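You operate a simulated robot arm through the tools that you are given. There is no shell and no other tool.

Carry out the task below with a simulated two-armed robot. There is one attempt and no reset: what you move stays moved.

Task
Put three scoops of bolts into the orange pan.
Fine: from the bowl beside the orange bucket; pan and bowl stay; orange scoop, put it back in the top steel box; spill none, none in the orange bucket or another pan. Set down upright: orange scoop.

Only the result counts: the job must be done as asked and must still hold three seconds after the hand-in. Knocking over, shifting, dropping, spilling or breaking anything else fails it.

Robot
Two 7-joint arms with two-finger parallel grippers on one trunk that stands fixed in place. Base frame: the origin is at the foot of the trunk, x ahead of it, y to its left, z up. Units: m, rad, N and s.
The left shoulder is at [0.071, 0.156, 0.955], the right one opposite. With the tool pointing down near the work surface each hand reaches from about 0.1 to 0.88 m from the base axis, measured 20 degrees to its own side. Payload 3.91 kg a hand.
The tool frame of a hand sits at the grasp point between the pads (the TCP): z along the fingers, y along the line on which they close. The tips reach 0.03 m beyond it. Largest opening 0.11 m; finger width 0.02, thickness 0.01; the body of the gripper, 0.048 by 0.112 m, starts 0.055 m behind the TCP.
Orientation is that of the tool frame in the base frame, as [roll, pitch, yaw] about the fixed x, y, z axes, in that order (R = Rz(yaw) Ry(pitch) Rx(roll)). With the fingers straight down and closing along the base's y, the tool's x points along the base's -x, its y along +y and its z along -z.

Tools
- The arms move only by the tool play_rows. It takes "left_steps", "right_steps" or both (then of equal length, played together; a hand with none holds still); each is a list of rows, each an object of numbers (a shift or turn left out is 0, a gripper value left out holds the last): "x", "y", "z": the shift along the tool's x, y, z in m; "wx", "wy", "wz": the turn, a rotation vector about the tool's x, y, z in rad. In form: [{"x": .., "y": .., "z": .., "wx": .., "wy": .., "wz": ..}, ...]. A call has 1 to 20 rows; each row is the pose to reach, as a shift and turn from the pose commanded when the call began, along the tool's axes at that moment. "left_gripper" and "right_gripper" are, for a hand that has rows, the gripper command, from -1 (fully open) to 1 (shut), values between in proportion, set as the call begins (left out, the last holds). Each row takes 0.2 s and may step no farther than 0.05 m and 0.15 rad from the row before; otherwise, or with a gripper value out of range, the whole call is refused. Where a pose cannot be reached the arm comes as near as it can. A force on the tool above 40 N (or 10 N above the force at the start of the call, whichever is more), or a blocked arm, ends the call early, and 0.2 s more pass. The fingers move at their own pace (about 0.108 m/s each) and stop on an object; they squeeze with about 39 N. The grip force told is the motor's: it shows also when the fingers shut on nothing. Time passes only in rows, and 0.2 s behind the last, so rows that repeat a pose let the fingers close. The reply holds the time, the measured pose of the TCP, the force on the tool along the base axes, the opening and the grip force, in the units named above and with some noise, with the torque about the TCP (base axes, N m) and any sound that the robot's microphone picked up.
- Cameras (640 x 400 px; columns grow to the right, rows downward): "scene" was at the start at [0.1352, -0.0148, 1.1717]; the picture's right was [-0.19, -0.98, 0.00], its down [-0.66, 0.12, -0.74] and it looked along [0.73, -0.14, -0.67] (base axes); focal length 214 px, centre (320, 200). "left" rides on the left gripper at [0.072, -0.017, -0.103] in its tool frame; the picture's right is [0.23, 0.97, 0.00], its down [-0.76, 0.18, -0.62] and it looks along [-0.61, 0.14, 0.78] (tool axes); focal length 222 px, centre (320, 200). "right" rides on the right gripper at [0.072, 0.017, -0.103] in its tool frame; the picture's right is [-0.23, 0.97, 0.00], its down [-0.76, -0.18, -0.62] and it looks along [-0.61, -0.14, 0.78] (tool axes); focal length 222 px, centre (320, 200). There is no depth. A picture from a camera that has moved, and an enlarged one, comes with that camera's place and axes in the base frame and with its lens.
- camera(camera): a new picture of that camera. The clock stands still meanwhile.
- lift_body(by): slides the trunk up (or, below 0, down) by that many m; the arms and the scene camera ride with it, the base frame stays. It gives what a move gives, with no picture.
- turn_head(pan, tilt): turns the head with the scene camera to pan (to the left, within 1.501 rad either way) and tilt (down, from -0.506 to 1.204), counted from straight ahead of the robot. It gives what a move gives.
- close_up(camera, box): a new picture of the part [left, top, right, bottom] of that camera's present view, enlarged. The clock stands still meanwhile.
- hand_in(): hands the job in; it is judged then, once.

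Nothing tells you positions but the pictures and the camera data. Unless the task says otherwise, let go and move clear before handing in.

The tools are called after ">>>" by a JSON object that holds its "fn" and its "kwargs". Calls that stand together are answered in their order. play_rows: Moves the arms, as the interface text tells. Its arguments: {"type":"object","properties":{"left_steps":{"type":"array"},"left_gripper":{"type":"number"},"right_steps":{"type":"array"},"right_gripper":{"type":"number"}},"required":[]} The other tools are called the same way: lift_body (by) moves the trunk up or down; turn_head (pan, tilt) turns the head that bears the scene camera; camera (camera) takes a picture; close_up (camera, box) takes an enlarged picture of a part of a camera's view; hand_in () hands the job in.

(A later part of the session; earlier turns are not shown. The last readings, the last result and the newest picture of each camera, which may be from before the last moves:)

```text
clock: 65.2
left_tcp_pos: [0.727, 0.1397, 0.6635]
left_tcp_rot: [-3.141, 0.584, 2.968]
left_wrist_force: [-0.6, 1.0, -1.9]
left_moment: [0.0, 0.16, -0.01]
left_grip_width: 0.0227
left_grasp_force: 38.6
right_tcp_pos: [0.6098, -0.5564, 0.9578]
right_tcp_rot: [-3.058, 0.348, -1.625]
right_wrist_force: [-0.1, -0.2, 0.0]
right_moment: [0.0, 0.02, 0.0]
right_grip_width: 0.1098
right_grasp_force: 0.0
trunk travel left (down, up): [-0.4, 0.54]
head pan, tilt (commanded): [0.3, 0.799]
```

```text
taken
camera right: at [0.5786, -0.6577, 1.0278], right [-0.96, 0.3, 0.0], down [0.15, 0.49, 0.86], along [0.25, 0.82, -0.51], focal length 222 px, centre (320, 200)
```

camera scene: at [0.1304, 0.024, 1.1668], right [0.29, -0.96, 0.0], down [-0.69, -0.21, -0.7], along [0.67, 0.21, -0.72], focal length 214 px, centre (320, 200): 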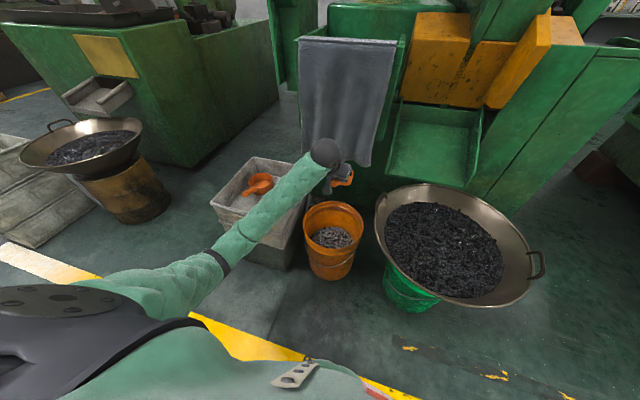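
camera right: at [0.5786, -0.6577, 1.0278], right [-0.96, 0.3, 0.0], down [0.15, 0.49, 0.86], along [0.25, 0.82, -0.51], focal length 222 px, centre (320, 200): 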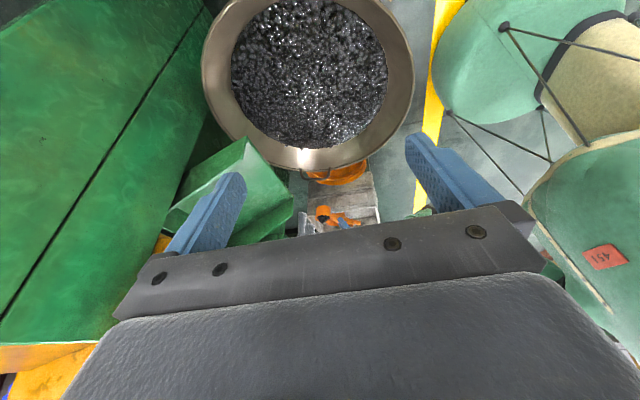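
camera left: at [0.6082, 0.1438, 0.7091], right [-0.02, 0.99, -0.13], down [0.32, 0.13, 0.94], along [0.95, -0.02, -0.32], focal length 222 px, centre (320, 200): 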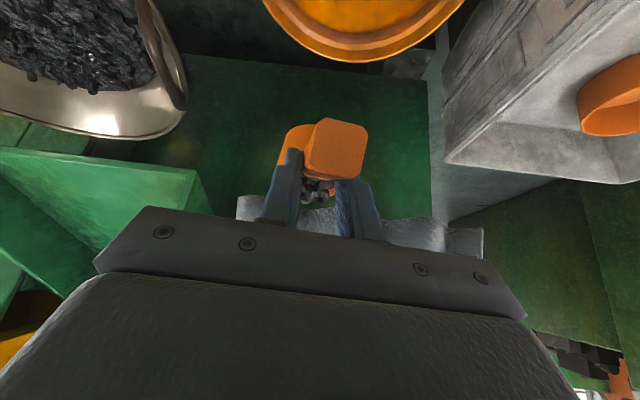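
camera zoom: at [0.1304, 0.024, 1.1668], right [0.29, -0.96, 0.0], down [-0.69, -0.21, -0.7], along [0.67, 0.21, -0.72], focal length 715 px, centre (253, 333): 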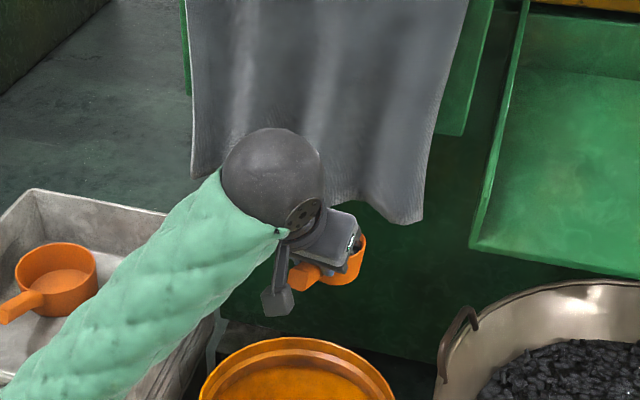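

The towel hangs at x ≈ 0.81 with its edge near z 0.66, close to the scoop's front. I back off 6 cm first, pass the towel, then come forward to above the pan, keeping level.

>>> {"fn": "play_rows", "kwargs": {"left_steps": [{"x": 0.0082, "y": -0.0017, "z": -0.0054}, {"x": 0.0254, "y": -0.0003, "z": -0.0168}, {"x": 0.044, "y": 0.0109, "z": -0.0291, "wx": -0.011, "wz": -0.0167}, {"x": 0.0558, "y": 0.0338, "z": -0.0369, "wx": -0.0331, "wz": -0.05}, {"x": 0.0609, "y": 0.0683, "z": -0.0403, "wx": -0.0551, "wz": -0.0834}, {"x": 0.0661, "y": 0.1027, "z": -0.0436, "wx": -0.0771, "wz": -0.1168}, {"x": 0.0712, "y": 0.1372, "z": -0.047, "wx": -0.0992, "wz": -0.1501}, {"x": 0.0763, "y": 0.1717, "z": -0.0504, "wx": -0.1212, "wz": -0.1835}, {"x": 0.0797, "y": 0.2065, "z": -0.0527, "wx": -0.1433, "wz": -0.2168}, {"x": 0.078, "y": 0.2404, "z": -0.0515, "wx": -0.1653, "wz": -0.2502}, {"x": 0.0703, "y": 0.2745, "z": -0.0464, "wx": -0.1929, "wz": -0.2919}, {"x": 0.0583, "y": 0.3075, "z": -0.0385, "wx": -0.2204, "wz": -0.3336}, {"x": 0.046, "y": 0.3386, "z": -0.0303, "wx": -0.248, "wz": -0.3753}, {"x": 0.0354, "y": 0.3642, "z": -0.0233, "wx": -0.2755, "wz": -0.417}, {"x": 0.0279, "y": 0.3821, "z": -0.0183, "wx": -0.3031, "wz": -0.4587}, {"x": 0.0234, "y": 0.3921, "z": -0.0154, "wx": -0.3251, "wz": -0.4921}, {"x": 0.0215, "y": 0.3966, "z": -0.0142, "wx": -0.3361, "wz": -0.5087}, {"x": 0.0215, "y": 0.3966, "z": -0.0142, "wx": -0.3361, "wz": -0.5087}]}}

>>> {"fn": "turn_head", "kwargs": {"pan": 0.5, "tilt": 0.8}}

>>> {"fn": "camera", "kwargs": {"camera": "scene"}}

>>> {"fn": "close_up", "kwargs": {"camera": "scene", "box": [240, 100, 380, 220]}}

>>> {"fn": "camera", "kwargs": {"camera": "left"}}

```text
clock: 69.0
left_tcp_pos: [0.7706, 0.5362, 0.6636]
left_tcp_rot: [-3.14, 0.584, -2.706]
left_wrist_force: [0.4, -0.1, -1.5]
left_moment: [-0.07, 0.13, -0.01]
left_grip_width: 0.0226
left_grasp_force: 39.3
right_tcp_pos: [0.6101, -0.5563, 0.9582]
right_tcp_rot: [-3.058, 0.35, -1.627]
right_wrist_force: [0.3, 0.0, 0.6]
right_moment: [0.0, 0.05, -0.02]
right_grip_width: 0.1101
right_grasp_force: 0.0
trunk travel left (down, up): [-0.4, 0.54]
head pan, tilt (commanded): [0.3, 0.799]
```

```text
clock: 69.7
left_tcp_pos: [0.77, 0.537, 0.6623]
left_tcp_rot: [-3.139, 0.584, -2.705]
left_wrist_force: [0.4, -0.6, -2.2]
left_moment: [-0.04, 0.13, 0.02]
left_grip_width: 0.0227
left_grasp_force: 38.8
right_tcp_pos: [0.6092, -0.5553, 0.9579]
right_tcp_rot: [-3.059, 0.351, -1.626]
right_wrist_force: [-0.3, 0.4, 0.2]
right_moment: [0.02, -0.02, 0.0]
right_grip_width: 0.11
right_grasp_force: 0.0
trunk travel left (down, up): [-0.4, 0.54]
head pan, tilt (commanded): [0.499, 0.799]
```

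```text
taken
camera scene: at [0.1242, 0.039, 1.1668], right [0.48, -0.88, 0.0], down [-0.63, -0.34, -0.7], along [0.61, 0.33, -0.72], focal length 214 px, centre (320, 200)
```

scene: 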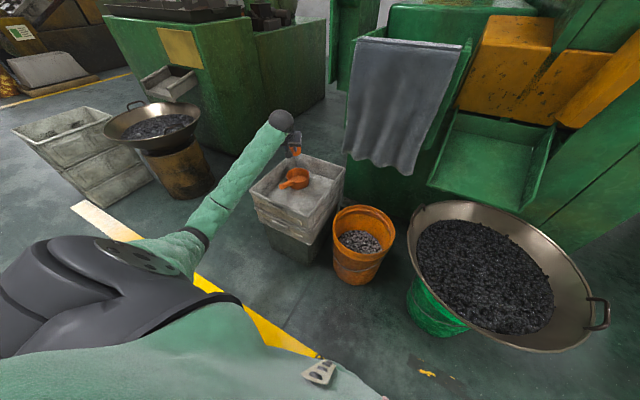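

```text
3.33 times, centred on (310, 160) of scene
camera zoom: at [0.1242, 0.039, 1.1668], right [0.48, -0.88, 0.0], down [-0.63, -0.34, -0.7], along [0.61, 0.33, -0.72], focal length 715 px, centre (353, 333)
```

zoom: 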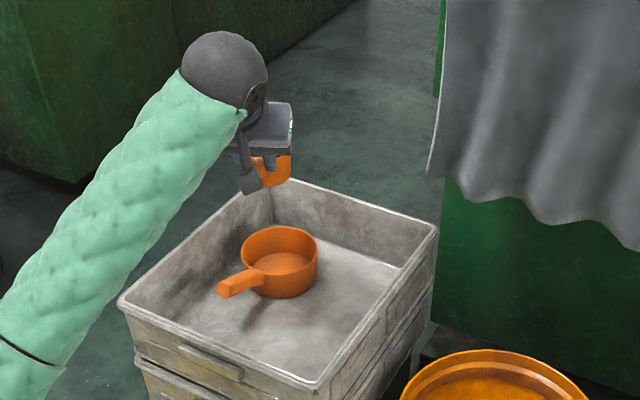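

```text
taken
camera left: at [0.6715, 0.4705, 0.7091], right [-0.58, 0.8, -0.13], down [0.19, 0.29, 0.94], along [0.79, 0.52, -0.32], focal length 222 px, centre (320, 200)
```

left: 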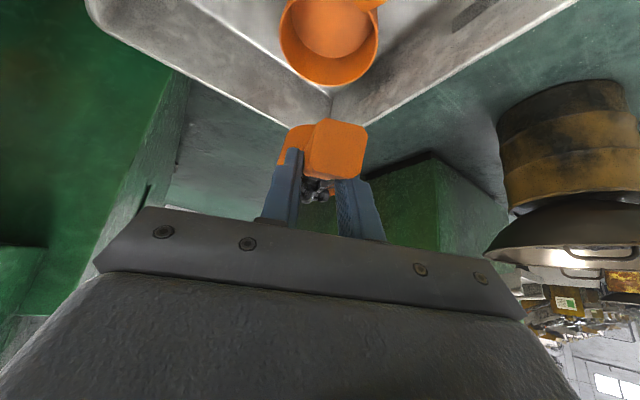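

The filled scoop is over the pan, whose centre I now put at about (0.838, 0.563). I lower it level to pouring height and look once more.

>>> {"fn": "play_rows", "kwargs": {"left_steps": [{"x": 0.0084, "z": 0.0114}, {"x": 0.0219, "z": 0.0296}, {"x": 0.0353, "z": 0.0479}, {"x": 0.0454, "z": 0.0615}, {"x": 0.0505, "z": 0.0684}, {"x": 0.0505, "z": 0.0684}]}}

>>> {"fn": "close_up", "kwargs": {"camera": "scene", "box": [240, 100, 380, 220]}}

>>> {"fn": "camera", "kwargs": {"camera": "left"}}

```text
clock: 71.1
left_tcp_pos: [0.7659, 0.534, 0.5786]
left_tcp_rot: [-3.139, 0.584, -2.706]
left_wrist_force: [-0.1, -0.7, -2.7]
left_moment: [-0.05, 0.11, 0.02]
left_grip_width: 0.0228
left_grasp_force: 39.2
right_tcp_pos: [0.6103, -0.556, 0.9582]
right_tcp_rot: [-3.059, 0.349, -1.626]
right_wrist_force: [-0.2, 0.3, -1.3]
right_moment: [0.0, 0.02, 0.03]
right_grip_width: 0.1101
right_grasp_force: 0.1
trunk travel left (down, up): [-0.4, 0.54]
head pan, tilt (commanded): [0.499, 0.799]
```

```text
3.33 times, centred on (310, 160) of scene
camera zoom: at [0.1241, 0.039, 1.1669], right [0.48, -0.88, 0.0], down [-0.63, -0.34, -0.7], along [0.61, 0.33, -0.72], focal length 715 px, centre (353, 333)
```

zoom: 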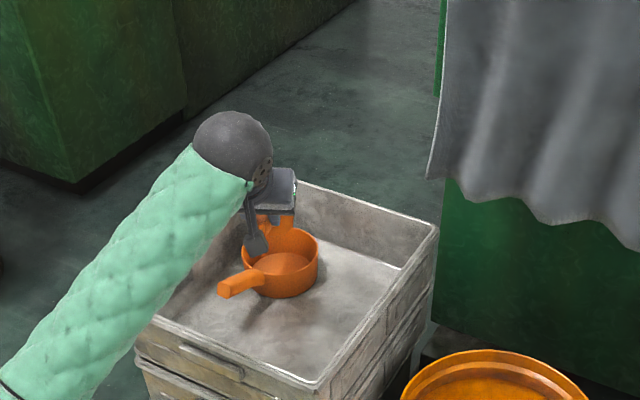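

```text
taken
camera left: at [0.6661, 0.4688, 0.6242], right [-0.58, 0.8, -0.13], down [0.19, 0.29, 0.94], along [0.79, 0.52, -0.32], focal length 222 px, centre (320, 200)
```

left: 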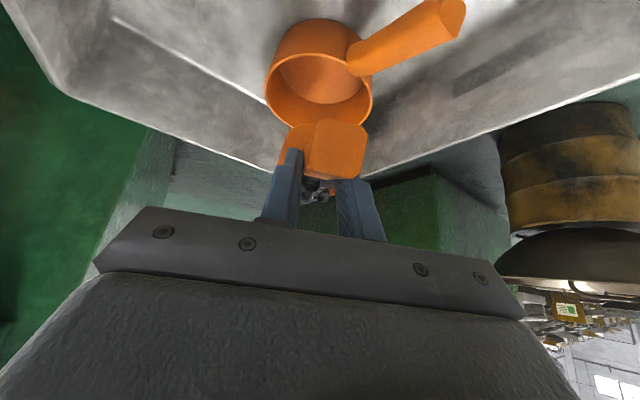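

Everything lines up over the pan. I begin the pour: roll the scoop to the right and raise the fingers together, keeping the lip over the pan.

>>> {"fn": "play_rows", "kwargs": {"left_steps": [{"x": 0.0, "y": 0.0067, "z": 0.0036, "wx": -0.0036, "wy": -0.0553, "wz": 0.1308}, {"x": -0.0001, "y": 0.0135, "z": 0.0073, "wx": -0.0145, "wy": -0.1102, "wz": 0.2615}, {"x": -0.0001, "y": 0.0203, "z": 0.0109, "wx": -0.0326, "wy": -0.164, "wz": 0.3917}, {"x": -0.0006, "y": 0.028, "z": 0.0147, "wx": -0.058, "wy": -0.2165, "wz": 0.5214}, {"x": -0.001, "y": 0.0343, "z": 0.0186, "wx": -0.0907, "wy": -0.2672, "wz": 0.6502}, {"x": -0.0046, "y": 0.0407, "z": 0.0234, "wx": -0.1305, "wy": -0.315, "wz": 0.778}, {"x": -0.0078, "y": 0.0471, "z": 0.0279, "wx": -0.1776, "wy": -0.3603, "wz": 0.9049}, {"x": -0.0107, "y": 0.0527, "z": 0.0322, "wx": -0.2319, "wy": -0.4015, "wz": 1.0292}, {"x": -0.0139, "y": 0.059, "z": 0.0368, "wx": -0.2934, "wy": -0.439, "wz": 1.1523}, {"x": -0.0139, "y": 0.059, "z": 0.0368, "wx": -0.2934, "wy": -0.439, "wz": 1.1523}]}}

>>> {"fn": "close_up", "kwargs": {"camera": "scene", "box": [240, 100, 380, 220]}}

>>> {"fn": "camera", "kwargs": {"camera": "left"}}

```text
clock: 73.3
left_tcp_pos: [0.7704, 0.6014, 0.554]
left_tcp_rot: [2.093, 0.343, 2.198]
left_wrist_force: [0.1, 0.3, -1.5]
left_moment: [-0.03, 0.14, -0.02]
left_grip_width: 0.023
left_grasp_force: 39.0
right_tcp_pos: [0.6092, -0.5562, 0.9574]
right_tcp_rot: [-3.056, 0.35, -1.626]
right_wrist_force: [0.0, -0.4, -0.8]
right_moment: [0.01, 0.02, -0.01]
right_grip_width: 0.1101
right_grasp_force: 0.0
trunk travel left (down, up): [-0.4, 0.54]
head pan, tilt (commanded): [0.499, 0.799]
```

```text
3.33 times, centred on (310, 160) of scene
camera zoom: at [0.1241, 0.039, 1.1669], right [0.48, -0.88, 0.0], down [-0.63, -0.34, -0.7], along [0.61, 0.33, -0.72], focal length 715 px, centre (353, 333)
```

zoom: 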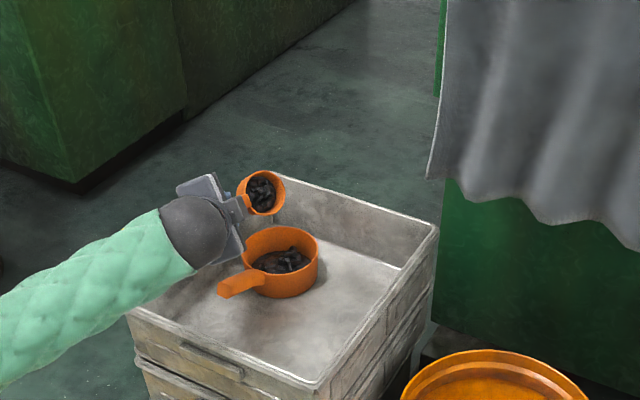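

```text
taken
camera left: at [0.6438, 0.6079, 0.565], right [0.1, 0.69, 0.72], down [-0.04, -0.72, 0.69], along [0.99, -0.1, -0.05], focal length 222 px, centre (320, 200)
```

left: 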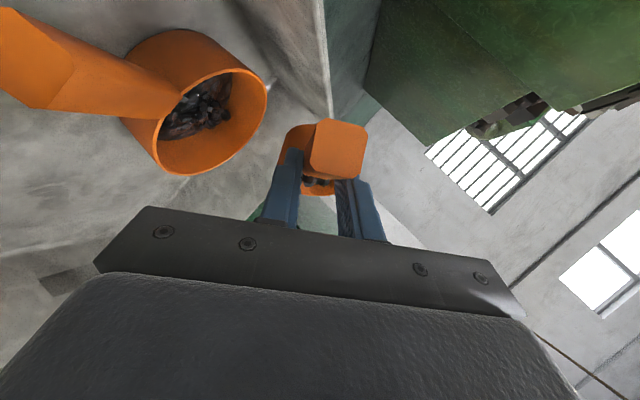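

The first bolts have landed in the pan and none elsewhere. I continue the pour to the full tilt and let it drain.

>>> {"fn": "play_rows", "kwargs": {"left_steps": [{"x": 0.004, "y": 0.0025, "z": 0.0045, "wx": -0.0418, "wy": -0.0148, "wz": 0.1047}, {"x": 0.0055, "y": 0.0031, "z": 0.0057, "wx": -0.0852, "wy": -0.0253, "wz": 0.2093}, {"x": 0.0048, "y": 0.0032, "z": 0.0058, "wx": -0.1298, "wy": -0.0311, "wz": 0.3137}, {"x": 0.0036, "y": 0.0033, "z": 0.0053, "wx": -0.1755, "wy": -0.0325, "wz": 0.4177}, {"x": 0.0013, "y": 0.0028, "z": 0.0039, "wx": -0.2222, "wy": -0.0292, "wz": 0.5214}, {"x": -0.0007, "y": 0.0018, "z": 0.0017, "wx": -0.2696, "wy": -0.0212, "wz": 0.6245}, {"x": -0.0038, "y": 0.0007, "z": -0.0013, "wx": -0.3172, "wy": -0.0082, "wz": 0.7269}, {"x": -0.0076, "y": -0.0002, "z": -0.0055, "wx": -0.365, "wy": 0.0095, "wz": 0.829}, {"x": -0.0123, "y": -0.0018, "z": -0.0112, "wx": -0.4125, "wy": 0.0324, "wz": 0.9295}, {"x": -0.0173, "y": -0.0025, "z": -0.0174, "wx": -0.4597, "wy": 0.0606, "wz": 1.0292}, {"x": -0.0226, "y": -0.0034, "z": -0.0239, "wx": -0.5067, "wy": 0.0939, "wz": 1.128}, {"x": -0.0284, "y": -0.0048, "z": -0.0304, "wx": -0.5522, "wy": 0.1324, "wz": 1.2255}, {"x": -0.0344, "y": -0.0053, "z": -0.0376, "wx": -0.5964, "wy": 0.1767, "wz": 1.3214}, {"x": -0.0388, "y": -0.0064, "z": -0.043, "wx": -0.6287, "wy": 0.2133, "wz": 1.3919}, {"x": -0.0388, "y": -0.0064, "z": -0.043, "wx": -0.6287, "wy": 0.2133, "wz": 1.3919}, {"x": -0.0388, "y": -0.0064, "z": -0.043, "wx": -0.6287, "wy": 0.2133, "wz": 1.3919}]}}

>>> {"fn": "close_up", "kwargs": {"camera": "scene", "box": [240, 100, 380, 220]}}

>>> {"fn": "camera", "kwargs": {"camera": "left"}}

```text
clock: 76.7
left_tcp_pos: [0.7575, 0.551, 0.5843]
left_tcp_rot: [1.332, -1.036, 2.211]
left_wrist_force: [-0.6, 0.7, -0.2]
left_moment: [-0.01, 0.1, -0.01]
left_grip_width: 0.0226
left_grasp_force: 39.0
right_tcp_pos: [0.6075, -0.5548, 0.9566]
right_tcp_rot: [-3.057, 0.348, -1.626]
right_wrist_force: [-0.1, 0.2, -0.8]
right_moment: [-0.01, 0.01, 0.01]
right_grip_width: 0.1101
right_grasp_force: 0.0
trunk travel left (down, up): [-0.4, 0.54]
head pan, tilt (commanded): [0.499, 0.799]
```

```text
3.33 times, centred on (310, 160) of scene
camera zoom: at [0.124, 0.039, 1.1669], right [0.48, -0.88, 0.0], down [-0.63, -0.34, -0.7], along [0.61, 0.33, -0.72], focal length 715 px, centre (353, 333)
```

zoom: 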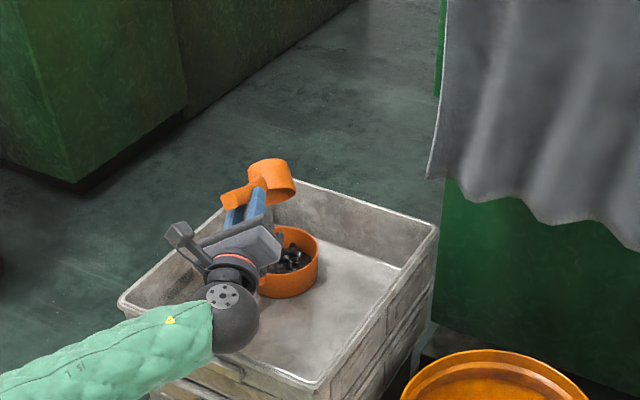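

```text
taken
camera left: at [0.6368, 0.5505, 0.6248], right [0.23, -0.7, 0.68], down [-0.27, -0.72, -0.64], along [0.93, -0.04, -0.36], focal length 222 px, centre (320, 200)
```

left: 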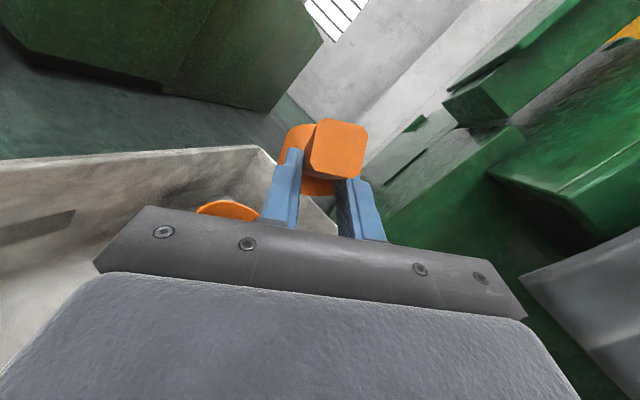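

The pan now holds the first scoop, and the load on the hand has dropped to zero. I reverse the motion to bring the empty scoop level again above the pan.

>>> {"fn": "play_rows", "kwargs": {"left_steps": [{"x": 0.003, "y": -0.007, "z": 0.0073, "wx": 0.0308, "wy": -0.046, "wz": -0.1308}, {"x": 0.0058, "y": -0.0134, "z": 0.0138, "wx": 0.0676, "wy": -0.0883, "wz": -0.2615}, {"x": 0.0085, "y": -0.0198, "z": 0.0203, "wx": 0.1102, "wy": -0.1257, "wz": -0.3917}, {"x": 0.0126, "y": -0.0243, "z": 0.0266, "wx": 0.1585, "wy": -0.1585, "wz": -0.5214}, {"x": 0.0168, "y": -0.029, "z": 0.0326, "wx": 0.212, "wy": -0.1861, "wz": -0.6502}, {"x": 0.0201, "y": -0.0316, "z": 0.0361, "wx": 0.2705, "wy": -0.2076, "wz": -0.778}, {"x": 0.0232, "y": -0.0336, "z": 0.0389, "wx": 0.334, "wy": -0.2233, "wz": -0.9049}, {"x": 0.0261, "y": -0.035, "z": 0.0404, "wx": 0.4015, "wy": -0.2319, "wz": -1.0292}, {"x": 0.0284, "y": -0.035, "z": 0.0407, "wx": 0.4736, "wy": -0.2335, "wz": -1.1523}, {"x": 0.0302, "y": -0.0342, "z": 0.0404, "wx": 0.5495, "wy": -0.2277, "wz": -1.2734}, {"x": 0.0302, "y": -0.0268, "z": 0.0356, "wx": 0.6287, "wy": -0.2133, "wz": -1.3917}, {"x": 0.0301, "y": -0.0194, "z": 0.0309, "wx": 0.7109, "wy": -0.1904, "wz": -1.5076}, {"x": 0.0304, "y": -0.0129, "z": 0.0265, "wx": 0.7956, "wy": -0.1584, "wz": -1.6198}, {"x": 0.0304, "y": -0.0056, "z": 0.0217, "wx": 0.8823, "wy": -0.1163, "wz": -1.7286}, {"x": 0.0303, "y": 0.0018, "z": 0.0169, "wx": 0.9706, "wy": -0.0636, "wz": -1.8328}, {"x": 0.03, "y": 0.009, "z": 0.0144, "wx": 1.0594, "wy": 0.0, "wz": -1.9329}, {"x": 0.029, "y": 0.0172, "z": 0.0123, "wx": 1.1483, "wy": 0.0753, "wz": -2.0272}, {"x": 0.0284, "y": 0.0247, "z": 0.0106, "wx": 1.2363, "wy": 0.1627, "wz": -2.116}, {"x": 0.0278, "y": 0.0322, "z": 0.0089, "wx": 1.3223, "wy": 0.263, "wz": -2.1976}, {"x": 0.0281, "y": 0.0402, "z": 0.0074, "wx": 1.4055, "wy": 0.3767, "wz": -2.2717}]}}

>>> {"fn": "close_up", "kwargs": {"camera": "scene", "box": [240, 100, 380, 220]}}

>>> {"fn": "camera", "kwargs": {"camera": "left"}}

```text
clock: 80.9
left_tcp_pos: [0.767, 0.5345, 0.6277]
left_tcp_rot: [-3.14, 0.582, -2.703]
left_wrist_force: [-0.1, -0.7, -1.0]
left_moment: [-0.02, 0.07, 0.01]
left_grip_width: 0.0226
left_grasp_force: 39.2
right_tcp_pos: [0.6106, -0.555, 0.9574]
right_tcp_rot: [-3.06, 0.35, -1.627]
right_wrist_force: [1.3, 0.2, -0.5]
right_moment: [-0.01, 0.04, 0.01]
right_grip_width: 0.11
right_grasp_force: 0.0
trunk travel left (down, up): [-0.4, 0.54]
head pan, tilt (commanded): [0.499, 0.799]
```

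```text
3.33 times, centred on (310, 160) of scene
camera zoom: at [0.1241, 0.0388, 1.1668], right [0.48, -0.88, 0.0], down [-0.63, -0.34, -0.7], along [0.61, 0.33, -0.72], focal length 715 px, centre (353, 333)
```

zoom: 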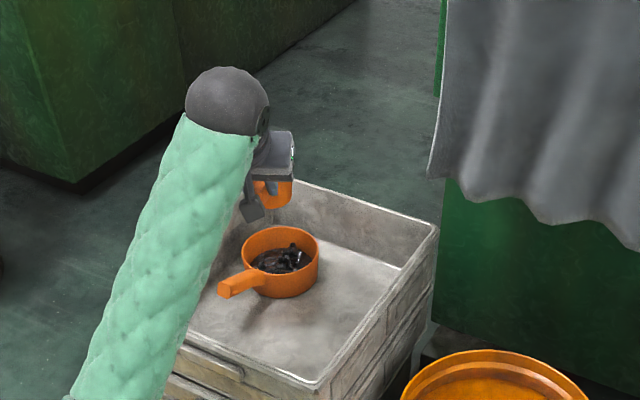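

```text
taken
camera left: at [0.6669, 0.4686, 0.6748], right [-0.58, 0.8, -0.13], down [0.19, 0.29, 0.94], along [0.79, 0.52, -0.32], focal length 222 px, centre (320, 200)
```

left: 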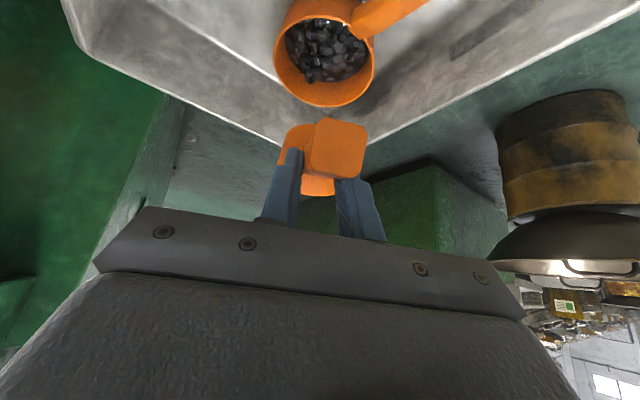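

First scoop is neatly in the pan with a clean box floor around it. I carry the empty scoop back over the bowl, staying clear of the towel.

>>> {"fn": "play_rows", "kwargs": {"left_steps": [{"x": 0.0181, "y": -0.0155, "z": -0.0239, "wx": 0.0374, "wz": 0.0566}, {"x": 0.0438, "y": -0.0367, "z": -0.0529, "wx": 0.0747, "wz": 0.1131}, {"x": 0.0695, "y": -0.0579, "z": -0.0818, "wx": 0.1121, "wz": 0.1697}, {"x": 0.0959, "y": -0.0857, "z": -0.1053, "wx": 0.1494, "wz": 0.2262}, {"x": 0.1213, "y": -0.1156, "z": -0.1221, "wx": 0.1868, "wz": 0.2828}, {"x": 0.144, "y": -0.1504, "z": -0.1371, "wx": 0.2242, "wz": 0.3393}, {"x": 0.1648, "y": -0.1873, "z": -0.1508, "wx": 0.2615, "wz": 0.3959}, {"x": 0.1848, "y": -0.2269, "z": -0.164, "wx": 0.2989, "wz": 0.4524}, {"x": 0.2035, "y": -0.2682, "z": -0.1764, "wx": 0.3362, "wz": 0.509}, {"x": 0.2204, "y": -0.3117, "z": -0.1876, "wx": 0.3736, "wz": 0.5655}, {"x": 0.2373, "y": -0.3552, "z": -0.1988, "wx": 0.411, "wz": 0.6221}, {"x": 0.2542, "y": -0.3988, "z": -0.21, "wx": 0.4483, "wz": 0.6786}, {"x": 0.2711, "y": -0.4423, "z": -0.2211, "wx": 0.4857, "wz": 0.7352}, {"x": 0.2865, "y": -0.4867, "z": -0.2313, "wx": 0.523, "wz": 0.7917}, {"x": 0.3, "y": -0.531, "z": -0.2402, "wx": 0.5604, "wz": 0.8483}, {"x": 0.3114, "y": -0.5721, "z": -0.2477, "wx": 0.5978, "wz": 0.9048}, {"x": 0.3199, "y": -0.6081, "z": -0.2533, "wx": 0.6351, "wz": 0.9614}, {"x": 0.3252, "y": -0.636, "z": -0.2569, "wx": 0.6725, "wz": 1.0179}, {"x": 0.3267, "y": -0.6517, "z": -0.2578, "wx": 0.6725, "wz": 1.0179}, {"x": 0.3255, "y": -0.6557, "z": -0.2571, "wx": 0.6725, "wz": 1.0179}]}}

>>> {"fn": "close_up", "kwargs": {"camera": "right", "box": [200, 0, 440, 200]}}

>>> {"fn": "close_up", "kwargs": {"camera": "scene", "box": [240, 130, 400, 290]}}

```text
clock: 85.1
left_tcp_pos: [0.6679, -0.236, 0.6625]
left_tcp_rot: [3.141, 0.585, 2.358]
left_wrist_force: [0.0, -0.5, -0.7]
left_moment: [0.07, 0.04, 0.03]
left_grip_width: 0.0226
left_grasp_force: 39.4
right_tcp_pos: [0.6103, -0.556, 0.9574]
right_tcp_rot: [-3.055, 0.349, -1.626]
right_wrist_force: [-0.9, 0.6, 0.5]
right_moment: [0.0, 0.01, 0.01]
right_grip_width: 0.1097
right_grasp_force: 0.1
trunk travel left (down, up): [-0.4, 0.54]
head pan, tilt (commanded): [0.499, 0.799]
```

```text
2.00 times, centred on (320, 100) of right
camera zoom: at [0.5785, -0.6579, 1.0277], right [-0.96, 0.3, 0.0], down [0.15, 0.49, 0.86], along [0.25, 0.82, -0.51], focal length 444 px, centre (320, 400)
```

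zoom: 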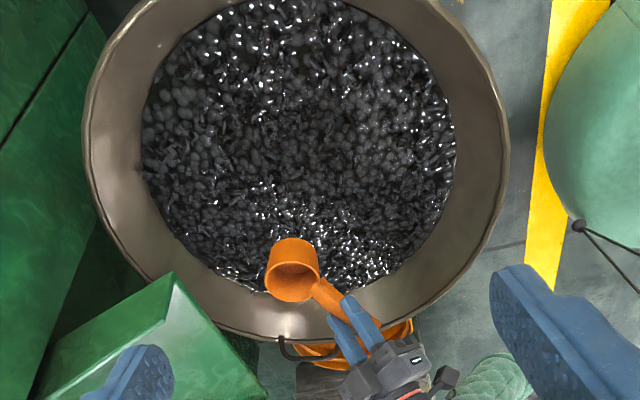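

```text
2.50 times, centred on (320, 210) of scene
camera zoom: at [0.1241, 0.0386, 1.1669], right [0.48, -0.88, 0.0], down [-0.63, -0.34, -0.7], along [0.61, 0.33, -0.72], focal length 536 px, centre (320, 175)
```

zoom: 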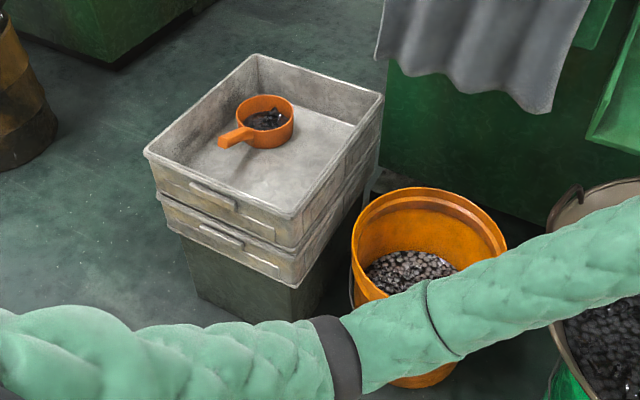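

The pan and box look right and the scoop is empty. Second scoop: I tip it over the bowl at a spot slightly to one side, then lower it.

>>> {"fn": "play_rows", "kwargs": {"left_steps": [{"wy": 0.1437, "x": 0.004, "y": -0.004, "z": 0.006}, {"wy": 0.2875, "x": 0.008, "y": -0.008, "z": 0.012}, {"wy": 0.4312, "x": 0.012, "y": -0.012, "z": 0.019}, {"wy": 0.575, "x": 0.017, "y": -0.016, "z": 0.025}, {"wy": 0.7187, "x": 0.021, "y": -0.02, "z": 0.031}, {"wy": 0.8625, "x": 0.025, "y": -0.024, "z": 0.037}, {"wy": 1.0062, "x": 0.029, "y": -0.028, "z": 0.044}, {"wy": 1.15, "x": 0.033, "y": -0.03, "z": 0.05}, {"wy": 1.15, "x": 0.033, "y": -0.03, "z": 0.05}]}}

>>> {"fn": "play_rows", "kwargs": {"left_steps": [{"x": -0.0054, "z": 0.0084}, {"x": -0.0107, "z": 0.0169}, {"x": -0.0161, "z": 0.0253}, {"x": -0.0214, "z": 0.0338}, {"x": -0.0268, "z": 0.0422}, {"x": -0.0268, "z": 0.0422}]}}

>>> {"fn": "close_up", "kwargs": {"camera": "right", "box": [240, 40, 440, 220]}}

```text
clock: 87.1
left_tcp_pos: [0.6469, -0.2554, 0.6022]
left_tcp_rot: [3.141, -0.568, 2.357]
left_wrist_force: [-0.4, 0.0, -1.3]
left_moment: [-0.01, 0.0, -0.04]
left_grip_width: 0.0228
left_grasp_force: 39.1
right_tcp_pos: [0.6094, -0.5558, 0.9568]
right_tcp_rot: [-3.057, 0.349, -1.627]
right_wrist_force: [0.0, -0.7, 0.0]
right_moment: [0.0, 0.0, 0.02]
right_grip_width: 0.1098
right_grasp_force: 0.1
trunk travel left (down, up): [-0.4, 0.54]
head pan, tilt (commanded): [0.499, 0.799]
```

```text
clock: 88.5
left_tcp_pos: [0.6483, -0.2567, 0.553]
left_tcp_rot: [-3.141, -0.567, 2.356]
left_wrist_force: [-0.2, 0.7, -2.2]
left_moment: [-0.03, -0.05, 0.01]
left_grip_width: 0.0229
left_grasp_force: 39.1
right_tcp_pos: [0.6097, -0.5558, 0.9576]
right_tcp_rot: [-3.058, 0.35, -1.627]
right_wrist_force: [-0.3, 0.0, 0.6]
right_moment: [0.02, 0.01, 0.02]
right_grip_width: 0.1098
right_grasp_force: 0.1
trunk travel left (down, up): [-0.4, 0.54]
head pan, tilt (commanded): [0.499, 0.799]
```

```text
2.22 times, centred on (340, 130) of right
camera zoom: at [0.5786, -0.6579, 1.0277], right [-0.96, 0.3, 0.0], down [0.15, 0.49, 0.86], along [0.25, 0.82, -0.51], focal length 494 px, centre (276, 356)
```

zoom: 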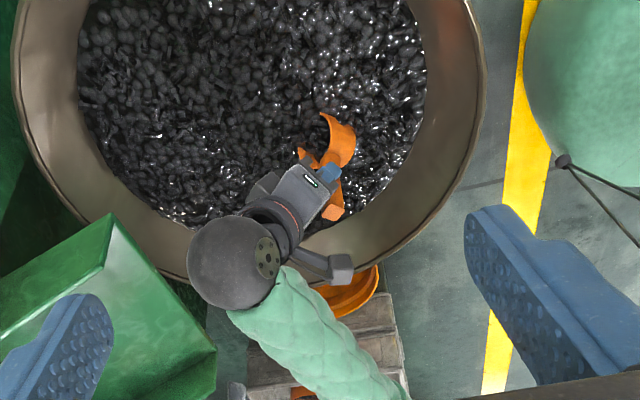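

Lip is buried again with little resistance. Same sweep to level, then a slow lift.

>>> {"fn": "play_rows", "kwargs": {"left_steps": [{"x": -0.0069, "z": 0.0015, "wy": -0.128}, {"x": -0.0127, "z": 0.0014, "wy": -0.256}, {"x": -0.0181, "z": 0.0004, "wy": -0.384}, {"x": -0.0249, "z": 0.002, "wy": -0.511}, {"x": -0.0276, "z": 0.0062, "wy": -0.639}, {"x": -0.0319, "z": 0.0129, "wy": -0.767}, {"x": -0.0373, "z": 0.0214, "wy": -0.895}, {"x": -0.0426, "z": 0.0298, "wy": -1.022}, {"x": -0.048, "z": 0.0383, "wy": -1.15}, {"x": -0.048, "z": 0.0383, "wy": -1.15}]}}

>>> {"fn": "play_rows", "kwargs": {"left_steps": [{"x": -0.0055, "z": -0.0083}, {"x": -0.0138, "z": -0.0209}, {"x": -0.022, "z": -0.0334}, {"x": -0.0303, "z": -0.0459}, {"x": -0.0386, "z": -0.0584}, {"x": -0.0468, "z": -0.0709}, {"x": -0.0551, "z": -0.0834}, {"x": -0.0551, "z": -0.0834}]}}

>>> {"fn": "close_up", "kwargs": {"camera": "right", "box": [240, 60, 400, 200]}}

>>> {"fn": "close_up", "kwargs": {"camera": "right", "box": [285, 80, 365, 140]}}

```text
clock: 90.7
left_tcp_pos: [0.6611, -0.2699, 0.4956]
left_tcp_rot: [3.141, 0.585, 2.357]
left_wrist_force: [0.6, -0.6, -2.0]
left_moment: [0.07, 0.09, 0.01]
left_grip_width: 0.0228
left_grasp_force: 39.0
right_tcp_pos: [0.6099, -0.5561, 0.9579]
right_tcp_rot: [-3.06, 0.349, -1.628]
right_wrist_force: [0.7, -0.3, 0.4]
right_moment: [0.01, 0.01, -0.04]
right_grip_width: 0.1102
right_grasp_force: 0.0
trunk travel left (down, up): [-0.4, 0.54]
head pan, tilt (commanded): [0.499, 0.799]
```

```text
clock: 92.5
left_tcp_pos: [0.6619, -0.2707, 0.5964]
left_tcp_rot: [3.14, 0.583, 2.358]
left_wrist_force: [-0.2, 0.6, -1.9]
left_moment: [0.08, 0.06, 0.0]
left_grip_width: 0.0227
left_grasp_force: 38.9
right_tcp_pos: [0.6095, -0.5563, 0.958]
right_tcp_rot: [-3.06, 0.35, -1.625]
right_wrist_force: [-0.5, 0.2, 0.0]
right_moment: [0.03, -0.01, 0.0]
right_grip_width: 0.1101
right_grasp_force: 0.1
trunk travel left (down, up): [-0.4, 0.54]
head pan, tilt (commanded): [0.499, 0.799]
```

```text
2.86 times, centred on (320, 130) of right
camera zoom: at [0.5787, -0.6578, 1.0276], right [-0.96, 0.3, 0.0], down [0.15, 0.49, 0.86], along [0.25, 0.82, -0.51], focal length 635 px, centre (320, 400)
```

zoom: 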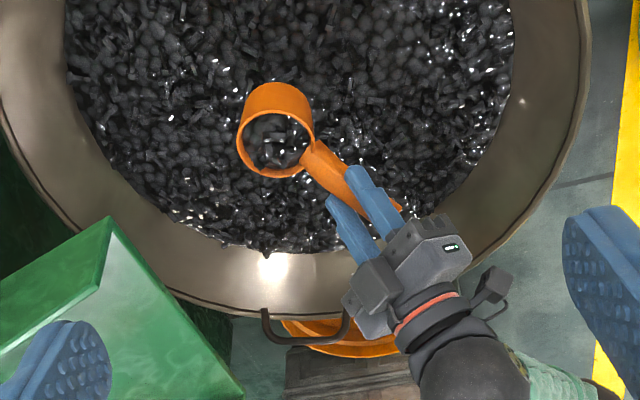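

```text
6.67 times, centred on (325, 110) of right
camera zoom: at [0.5787, -0.6578, 1.0276], right [-0.96, 0.3, 0.0], down [0.15, 0.49, 0.86], along [0.25, 0.82, -0.51], focal length 1481 px, centre (287, 800)
```

zoom: 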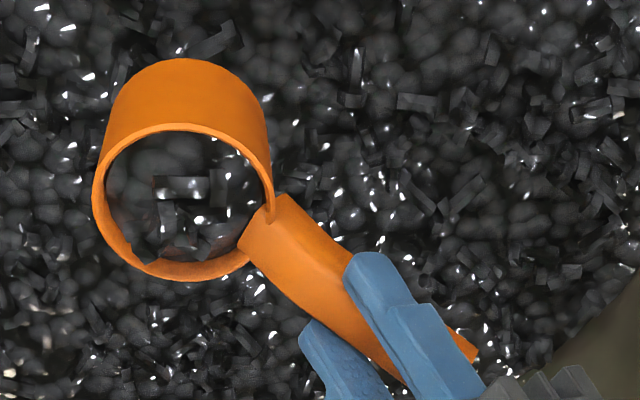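

The second scoop is equally full and level. I lift and carry it back along a path that stays well short of the towel.

>>> {"fn": "play_rows", "kwargs": {"left_steps": [{"x": -0.0083, "z": -0.0125}, {"x": -0.022, "z": -0.0334}, {"x": -0.0375, "z": -0.0567}, {"x": -0.0321, "y": 0.0055, "z": -0.0603, "wx": -0.0075, "wz": -0.0114}, {"x": -0.0213, "y": 0.0166, "z": -0.0674, "wx": -0.0225, "wz": -0.0341}, {"x": -0.0051, "y": 0.0332, "z": -0.0781, "wx": -0.0451, "wz": -0.0683}, {"x": 0.0164, "y": 0.0553, "z": -0.0923, "wx": -0.0751, "wz": -0.1137}, {"x": 0.038, "y": 0.0774, "z": -0.1066, "wx": -0.1052, "wz": -0.1592}, {"x": 0.0595, "y": 0.0995, "z": -0.1208, "wx": -0.1352, "wz": -0.2047}, {"x": 0.0811, "y": 0.1216, "z": -0.1351, "wx": -0.1653, "wz": -0.2502}, {"x": 0.1027, "y": 0.1437, "z": -0.1494, "wx": -0.1954, "wz": -0.2957}, {"x": 0.1242, "y": 0.1658, "z": -0.1636, "wx": -0.2254, "wz": -0.3412}, {"x": 0.1458, "y": 0.1879, "z": -0.1779, "wx": -0.2555, "wz": -0.3867}, {"x": 0.1673, "y": 0.21, "z": -0.1921, "wx": -0.2855, "wz": -0.4321}, {"x": 0.1835, "y": 0.2266, "z": -0.2028, "wx": -0.3081, "wz": -0.4663}, {"x": 0.1943, "y": 0.2377, "z": -0.2099, "wx": -0.3231, "wz": -0.489}, {"x": 0.1997, "y": 0.2432, "z": -0.2135, "wx": -0.3306, "wz": -0.5004}, {"x": 0.1997, "y": 0.2432, "z": -0.2135, "wx": -0.3306, "wz": -0.5004}]}}

>>> {"fn": "play_rows", "kwargs": {"left_steps": [{"x": 0.0012, "y": 0.0079, "z": -0.0008, "wx": -0.019, "wz": -0.0288}, {"x": 0.0038, "y": 0.0246, "z": -0.0025, "wx": -0.038, "wz": -0.0575}, {"x": 0.006, "y": 0.0495, "z": -0.004, "wx": -0.057, "wz": -0.0863}, {"x": 0.0095, "y": 0.0823, "z": -0.0062, "wx": -0.076, "wz": -0.1151}, {"x": 0.0122, "y": 0.1163, "z": -0.0081, "wx": -0.095, "wz": -0.1439}, {"x": 0.0141, "y": 0.1504, "z": -0.0093, "wx": -0.1141, "wz": -0.1726}, {"x": 0.0153, "y": 0.1848, "z": -0.0101, "wx": -0.1331, "wz": -0.2014}, {"x": 0.0156, "y": 0.2193, "z": -0.0103, "wx": -0.1521, "wz": -0.2302}, {"x": 0.0141, "y": 0.2532, "z": -0.0093, "wx": -0.1711, "wz": -0.259}, {"x": 0.01, "y": 0.2867, "z": -0.0066, "wx": -0.1901, "wz": -0.2877}, {"x": 0.0041, "y": 0.3195, "z": -0.0027, "wx": -0.2091, "wz": -0.3165}, {"x": -0.0038, "y": 0.3508, "z": 0.0025, "wx": -0.2281, "wz": -0.3453}, {"x": -0.0129, "y": 0.3793, "z": 0.0086, "wx": -0.2471, "wz": -0.374}, {"x": -0.0227, "y": 0.4039, "z": 0.015, "wx": -0.2661, "wz": -0.4028}, {"x": -0.0315, "y": 0.4232, "z": 0.0209, "wx": -0.2851, "wz": -0.4316}, {"x": -0.0387, "y": 0.437, "z": 0.0256, "wx": -0.3042, "wz": -0.4604}, {"x": -0.0425, "y": 0.445, "z": 0.0281, "wx": -0.3232, "wz": -0.4891}, {"x": -0.0437, "y": 0.4483, "z": 0.0289, "wx": -0.3422, "wz": -0.5179}, {"x": -0.0437, "y": 0.4483, "z": 0.0289, "wx": -0.3422, "wz": -0.5179}]}}

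>>> {"fn": "close_up", "kwargs": {"camera": "scene", "box": [230, 100, 410, 280]}}

>>> {"fn": "camera", "kwargs": {"camera": "left"}}

```text
clock: 96.3
left_tcp_pos: [0.6314, 0.1024, 0.6655]
left_tcp_rot: [-3.14, 0.584, 2.959]
left_wrist_force: [0.3, 0.6, -1.7]
left_moment: [0.02, 0.13, -0.01]
left_grip_width: 0.0228
left_grasp_force: 38.8
right_tcp_pos: [0.6089, -0.5557, 0.9573]
right_tcp_rot: [-3.059, 0.348, -1.626]
right_wrist_force: [-0.7, 0.1, 1.1]
right_moment: [0.01, 0.01, 0.0]
right_grip_width: 0.1099
right_grasp_force: 0.0
trunk travel left (down, up): [-0.4, 0.54]
head pan, tilt (commanded): [0.499, 0.799]
```

```text
clock: 100.3
left_tcp_pos: [0.7659, 0.5326, 0.6627]
left_tcp_rot: [-3.14, 0.583, -2.707]
left_wrist_force: [-0.4, 0.0, -0.8]
left_moment: [-0.03, 0.06, -0.01]
left_grip_width: 0.023
left_grasp_force: 39.2
right_tcp_pos: [0.6095, -0.5559, 0.9573]
right_tcp_rot: [-3.058, 0.348, -1.625]
right_wrist_force: [0.4, -0.5, -0.5]
right_moment: [0.01, 0.0, 0.01]
right_grip_width: 0.1102
right_grasp_force: 0.1
trunk travel left (down, up): [-0.4, 0.54]
head pan, tilt (commanded): [0.499, 0.799]
```

```text
2.22 times, centred on (320, 190) of scene
camera zoom: at [0.1241, 0.039, 1.1669], right [0.48, -0.88, 0.0], down [-0.63, -0.34, -0.7], along [0.61, 0.33, -0.72], focal length 477 px, centre (320, 222)
```

zoom: 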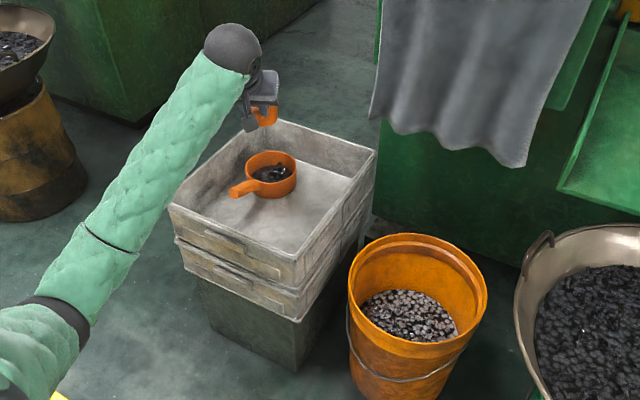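

```text
taken
camera left: at [0.6654, 0.4687, 0.7081], right [-0.58, 0.8, -0.13], down [0.19, 0.29, 0.94], along [0.79, 0.52, -0.32], focal length 222 px, centre (320, 200)
```

left: 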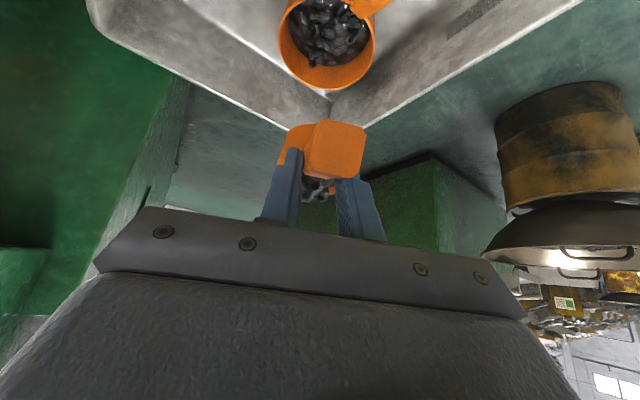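

The scoop still shows bolts inside, but the moment reading looks light. I zoom in to check its contents and the floor along the path.

>>> {"fn": "close_up", "kwargs": {"camera": "left", "box": [270, 110, 390, 220]}}

>>> {"fn": "play_rows", "kwargs": {"left_steps": [{"z": 0.0}, {"z": 0.0}]}}

>>> {"fn": "turn_head", "kwargs": {"pan": 0.1, "tilt": 0.9}}

>>> {"fn": "camera", "kwargs": {"camera": "scene"}}

>>> {"fn": "close_up", "kwargs": {"camera": "scene", "box": [230, 150, 430, 300]}}

```text
3.64 times, centred on (330, 165) of left
camera zoom: at [0.6654, 0.4687, 0.7081], right [-0.58, 0.8, -0.13], down [0.19, 0.29, 0.94], along [0.79, 0.52, -0.32], focal length 808 px, centre (284, 327)
```

zoom: 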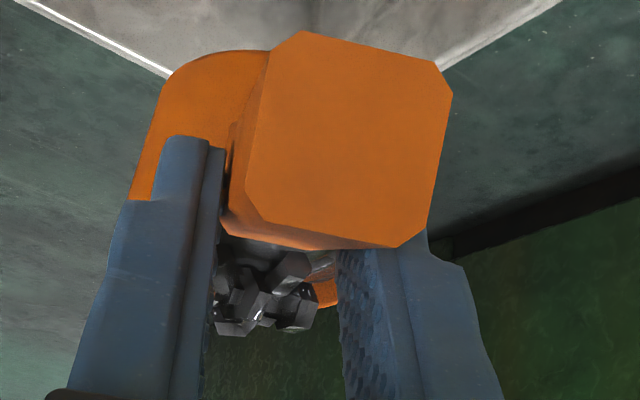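

```text
clock: 100.9
left_tcp_pos: [0.7638, 0.5329, 0.6617]
left_tcp_rot: [-3.141, 0.584, -2.705]
left_wrist_force: [0.3, -0.3, -1.6]
left_moment: [-0.06, 0.14, -0.01]
left_grip_width: 0.0225
left_grasp_force: 39.1
right_tcp_pos: [0.6095, -0.5552, 0.9579]
right_tcp_rot: [-3.058, 0.348, -1.627]
right_wrist_force: [0.5, -0.6, 0.3]
right_moment: [0.0, 0.04, -0.05]
right_grip_width: 0.1099
right_grasp_force: 0.0
trunk travel left (down, up): [-0.4, 0.54]
head pan, tilt (commanded): [0.499, 0.799]
```

```text
clock: 101.8
left_tcp_pos: [0.7656, 0.5331, 0.6621]
left_tcp_rot: [-3.139, 0.582, -2.704]
left_wrist_force: [-0.2, 0.7, -1.2]
left_moment: [-0.05, 0.11, 0.02]
left_grip_width: 0.0228
left_grasp_force: 39.0
right_tcp_pos: [0.6095, -0.5555, 0.9569]
right_tcp_rot: [-3.057, 0.348, -1.625]
right_wrist_force: [-0.2, -0.1, -0.4]
right_moment: [-0.01, 0.0, -0.03]
right_grip_width: 0.1101
right_grasp_force: 0.0
trunk travel left (down, up): [-0.4, 0.54]
head pan, tilt (commanded): [0.099, 0.901]
```

```text
taken
camera scene: at [0.1284, 0.0079, 1.159], right [0.1, -0.99, 0.0], down [-0.78, -0.08, -0.62], along [0.62, 0.06, -0.78], focal length 214 px, centre (320, 200)
```

scene: 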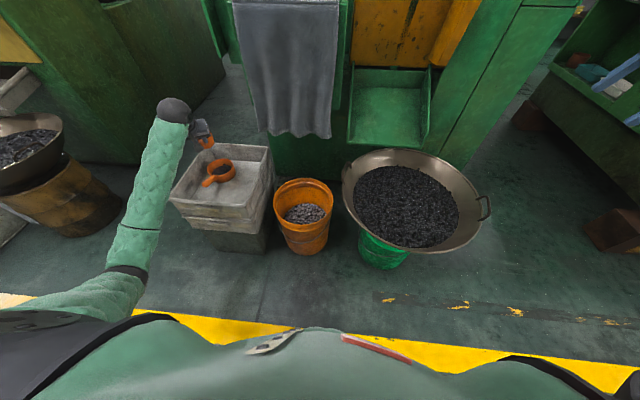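

```text
2.67 times, centred on (330, 225) of scene
camera zoom: at [0.1284, 0.0079, 1.159], right [0.1, -0.99, 0.0], down [-0.78, -0.08, -0.62], along [0.62, 0.06, -0.78], focal length 572 px, centre (293, 133)
```

zoom: 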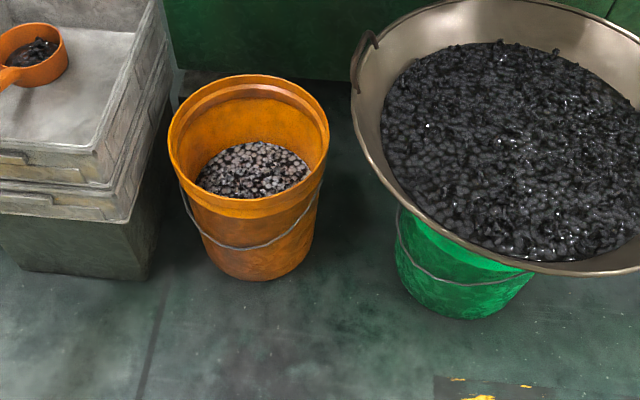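

Readings settle at the loaded value and nothing is spilled anywhere. I lower to pouring height and begin the second pour.

>>> {"fn": "turn_head", "kwargs": {"pan": 0.5, "tilt": 0.8}}

>>> {"fn": "play_rows", "kwargs": {"left_steps": [{"x": 0.0078, "z": 0.0118}, {"x": 0.0203, "z": 0.0307}, {"x": 0.0328, "z": 0.0497}, {"x": 0.0421, "z": 0.0638}, {"x": 0.0468, "z": 0.0709}, {"x": 0.0468, "z": 0.0709}]}}

>>> {"fn": "play_rows", "kwargs": {"left_steps": [{"x": 0.0, "y": 0.0067, "z": 0.0036, "wx": -0.0036, "wy": -0.0553, "wz": 0.1308}, {"x": -0.0001, "y": 0.0135, "z": 0.0073, "wx": -0.0145, "wy": -0.1102, "wz": 0.2615}, {"x": -0.0001, "y": 0.0203, "z": 0.0109, "wx": -0.0326, "wy": -0.164, "wz": 0.3917}, {"x": -0.0006, "y": 0.028, "z": 0.0147, "wx": -0.058, "wy": -0.2165, "wz": 0.5214}, {"x": -0.001, "y": 0.0343, "z": 0.0186, "wx": -0.0907, "wy": -0.2672, "wz": 0.6502}, {"x": -0.0046, "y": 0.0407, "z": 0.0234, "wx": -0.1305, "wy": -0.315, "wz": 0.778}, {"x": -0.0078, "y": 0.0471, "z": 0.0279, "wx": -0.1776, "wy": -0.3603, "wz": 0.9049}, {"x": -0.0107, "y": 0.0527, "z": 0.0322, "wx": -0.2319, "wy": -0.4015, "wz": 1.0292}, {"x": -0.0139, "y": 0.059, "z": 0.0368, "wx": -0.2934, "wy": -0.439, "wz": 1.1523}, {"x": -0.0139, "y": 0.059, "z": 0.0368, "wx": -0.2934, "wy": -0.439, "wz": 1.1523}]}}

>>> {"fn": "close_up", "kwargs": {"camera": "scene", "box": [240, 100, 380, 220]}}

>>> {"fn": "camera", "kwargs": {"camera": "left"}}

```text
clock: 102.7
left_tcp_pos: [0.7659, 0.5337, 0.6619]
left_tcp_rot: [-3.139, 0.581, -2.705]
left_wrist_force: [-0.1, -1.1, -1.1]
left_moment: [-0.06, 0.1, -0.01]
left_grip_width: 0.0227
left_grasp_force: 39.3
right_tcp_pos: [0.6094, -0.5571, 0.9564]
right_tcp_rot: [-3.057, 0.349, -1.627]
right_wrist_force: [-0.2, 0.1, -0.5]
right_moment: [0.02, 0.05, -0.01]
right_grip_width: 0.1099
right_grasp_force: 0.1
trunk travel left (down, up): [-0.4, 0.54]
head pan, tilt (commanded): [0.499, 0.799]
```

```text
clock: 104.1
left_tcp_pos: [0.765, 0.5335, 0.5773]
left_tcp_rot: [-3.141, 0.584, -2.706]
left_wrist_force: [0.1, -0.1, -3.0]
left_moment: [-0.06, 0.1, 0.01]
left_grip_width: 0.0229
left_grasp_force: 38.6
right_tcp_pos: [0.6085, -0.5553, 0.9582]
right_tcp_rot: [-3.059, 0.349, -1.627]
right_wrist_force: [-0.2, 0.6, 0.6]
right_moment: [-0.03, -0.01, -0.01]
right_grip_width: 0.11
right_grasp_force: 0.0
trunk travel left (down, up): [-0.4, 0.54]
head pan, tilt (commanded): [0.499, 0.799]
```

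```text
clock: 106.3
left_tcp_pos: [0.7703, 0.6012, 0.556]
left_tcp_rot: [2.093, 0.344, 2.199]
left_wrist_force: [-0.5, 0.6, -0.9]
left_moment: [-0.05, 0.13, 0.03]
left_grip_width: 0.0228
left_grasp_force: 38.8
right_tcp_pos: [0.6093, -0.5561, 0.9578]
right_tcp_rot: [-3.06, 0.35, -1.625]
right_wrist_force: [-0.1, 0.5, -0.1]
right_moment: [-0.04, 0.01, 0.0]
right_grip_width: 0.1099
right_grasp_force: 0.0
trunk travel left (down, up): [-0.4, 0.54]
head pan, tilt (commanded): [0.499, 0.799]
```

```text
3.33 times, centred on (310, 160) of scene
camera zoom: at [0.1241, 0.039, 1.1669], right [0.48, -0.88, 0.0], down [-0.63, -0.34, -0.7], along [0.61, 0.33, -0.72], focal length 715 px, centre (353, 333)
```

zoom: 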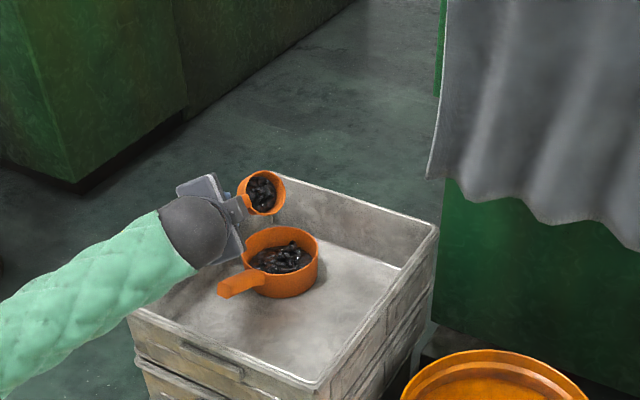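

```text
taken
camera left: at [0.6434, 0.6077, 0.5649], right [0.1, 0.69, 0.72], down [-0.04, -0.72, 0.69], along [0.99, -0.1, -0.05], focal length 222 px, centre (320, 200)
```

left: 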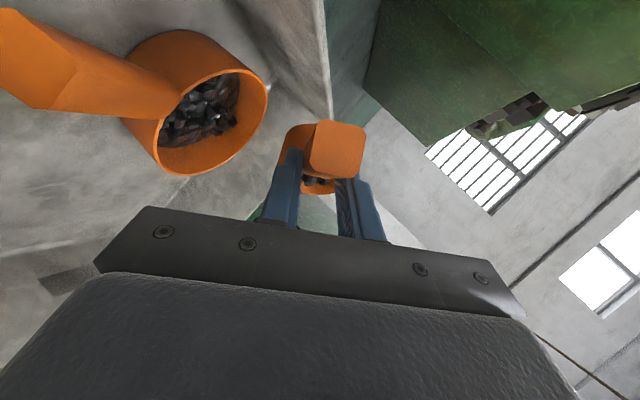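

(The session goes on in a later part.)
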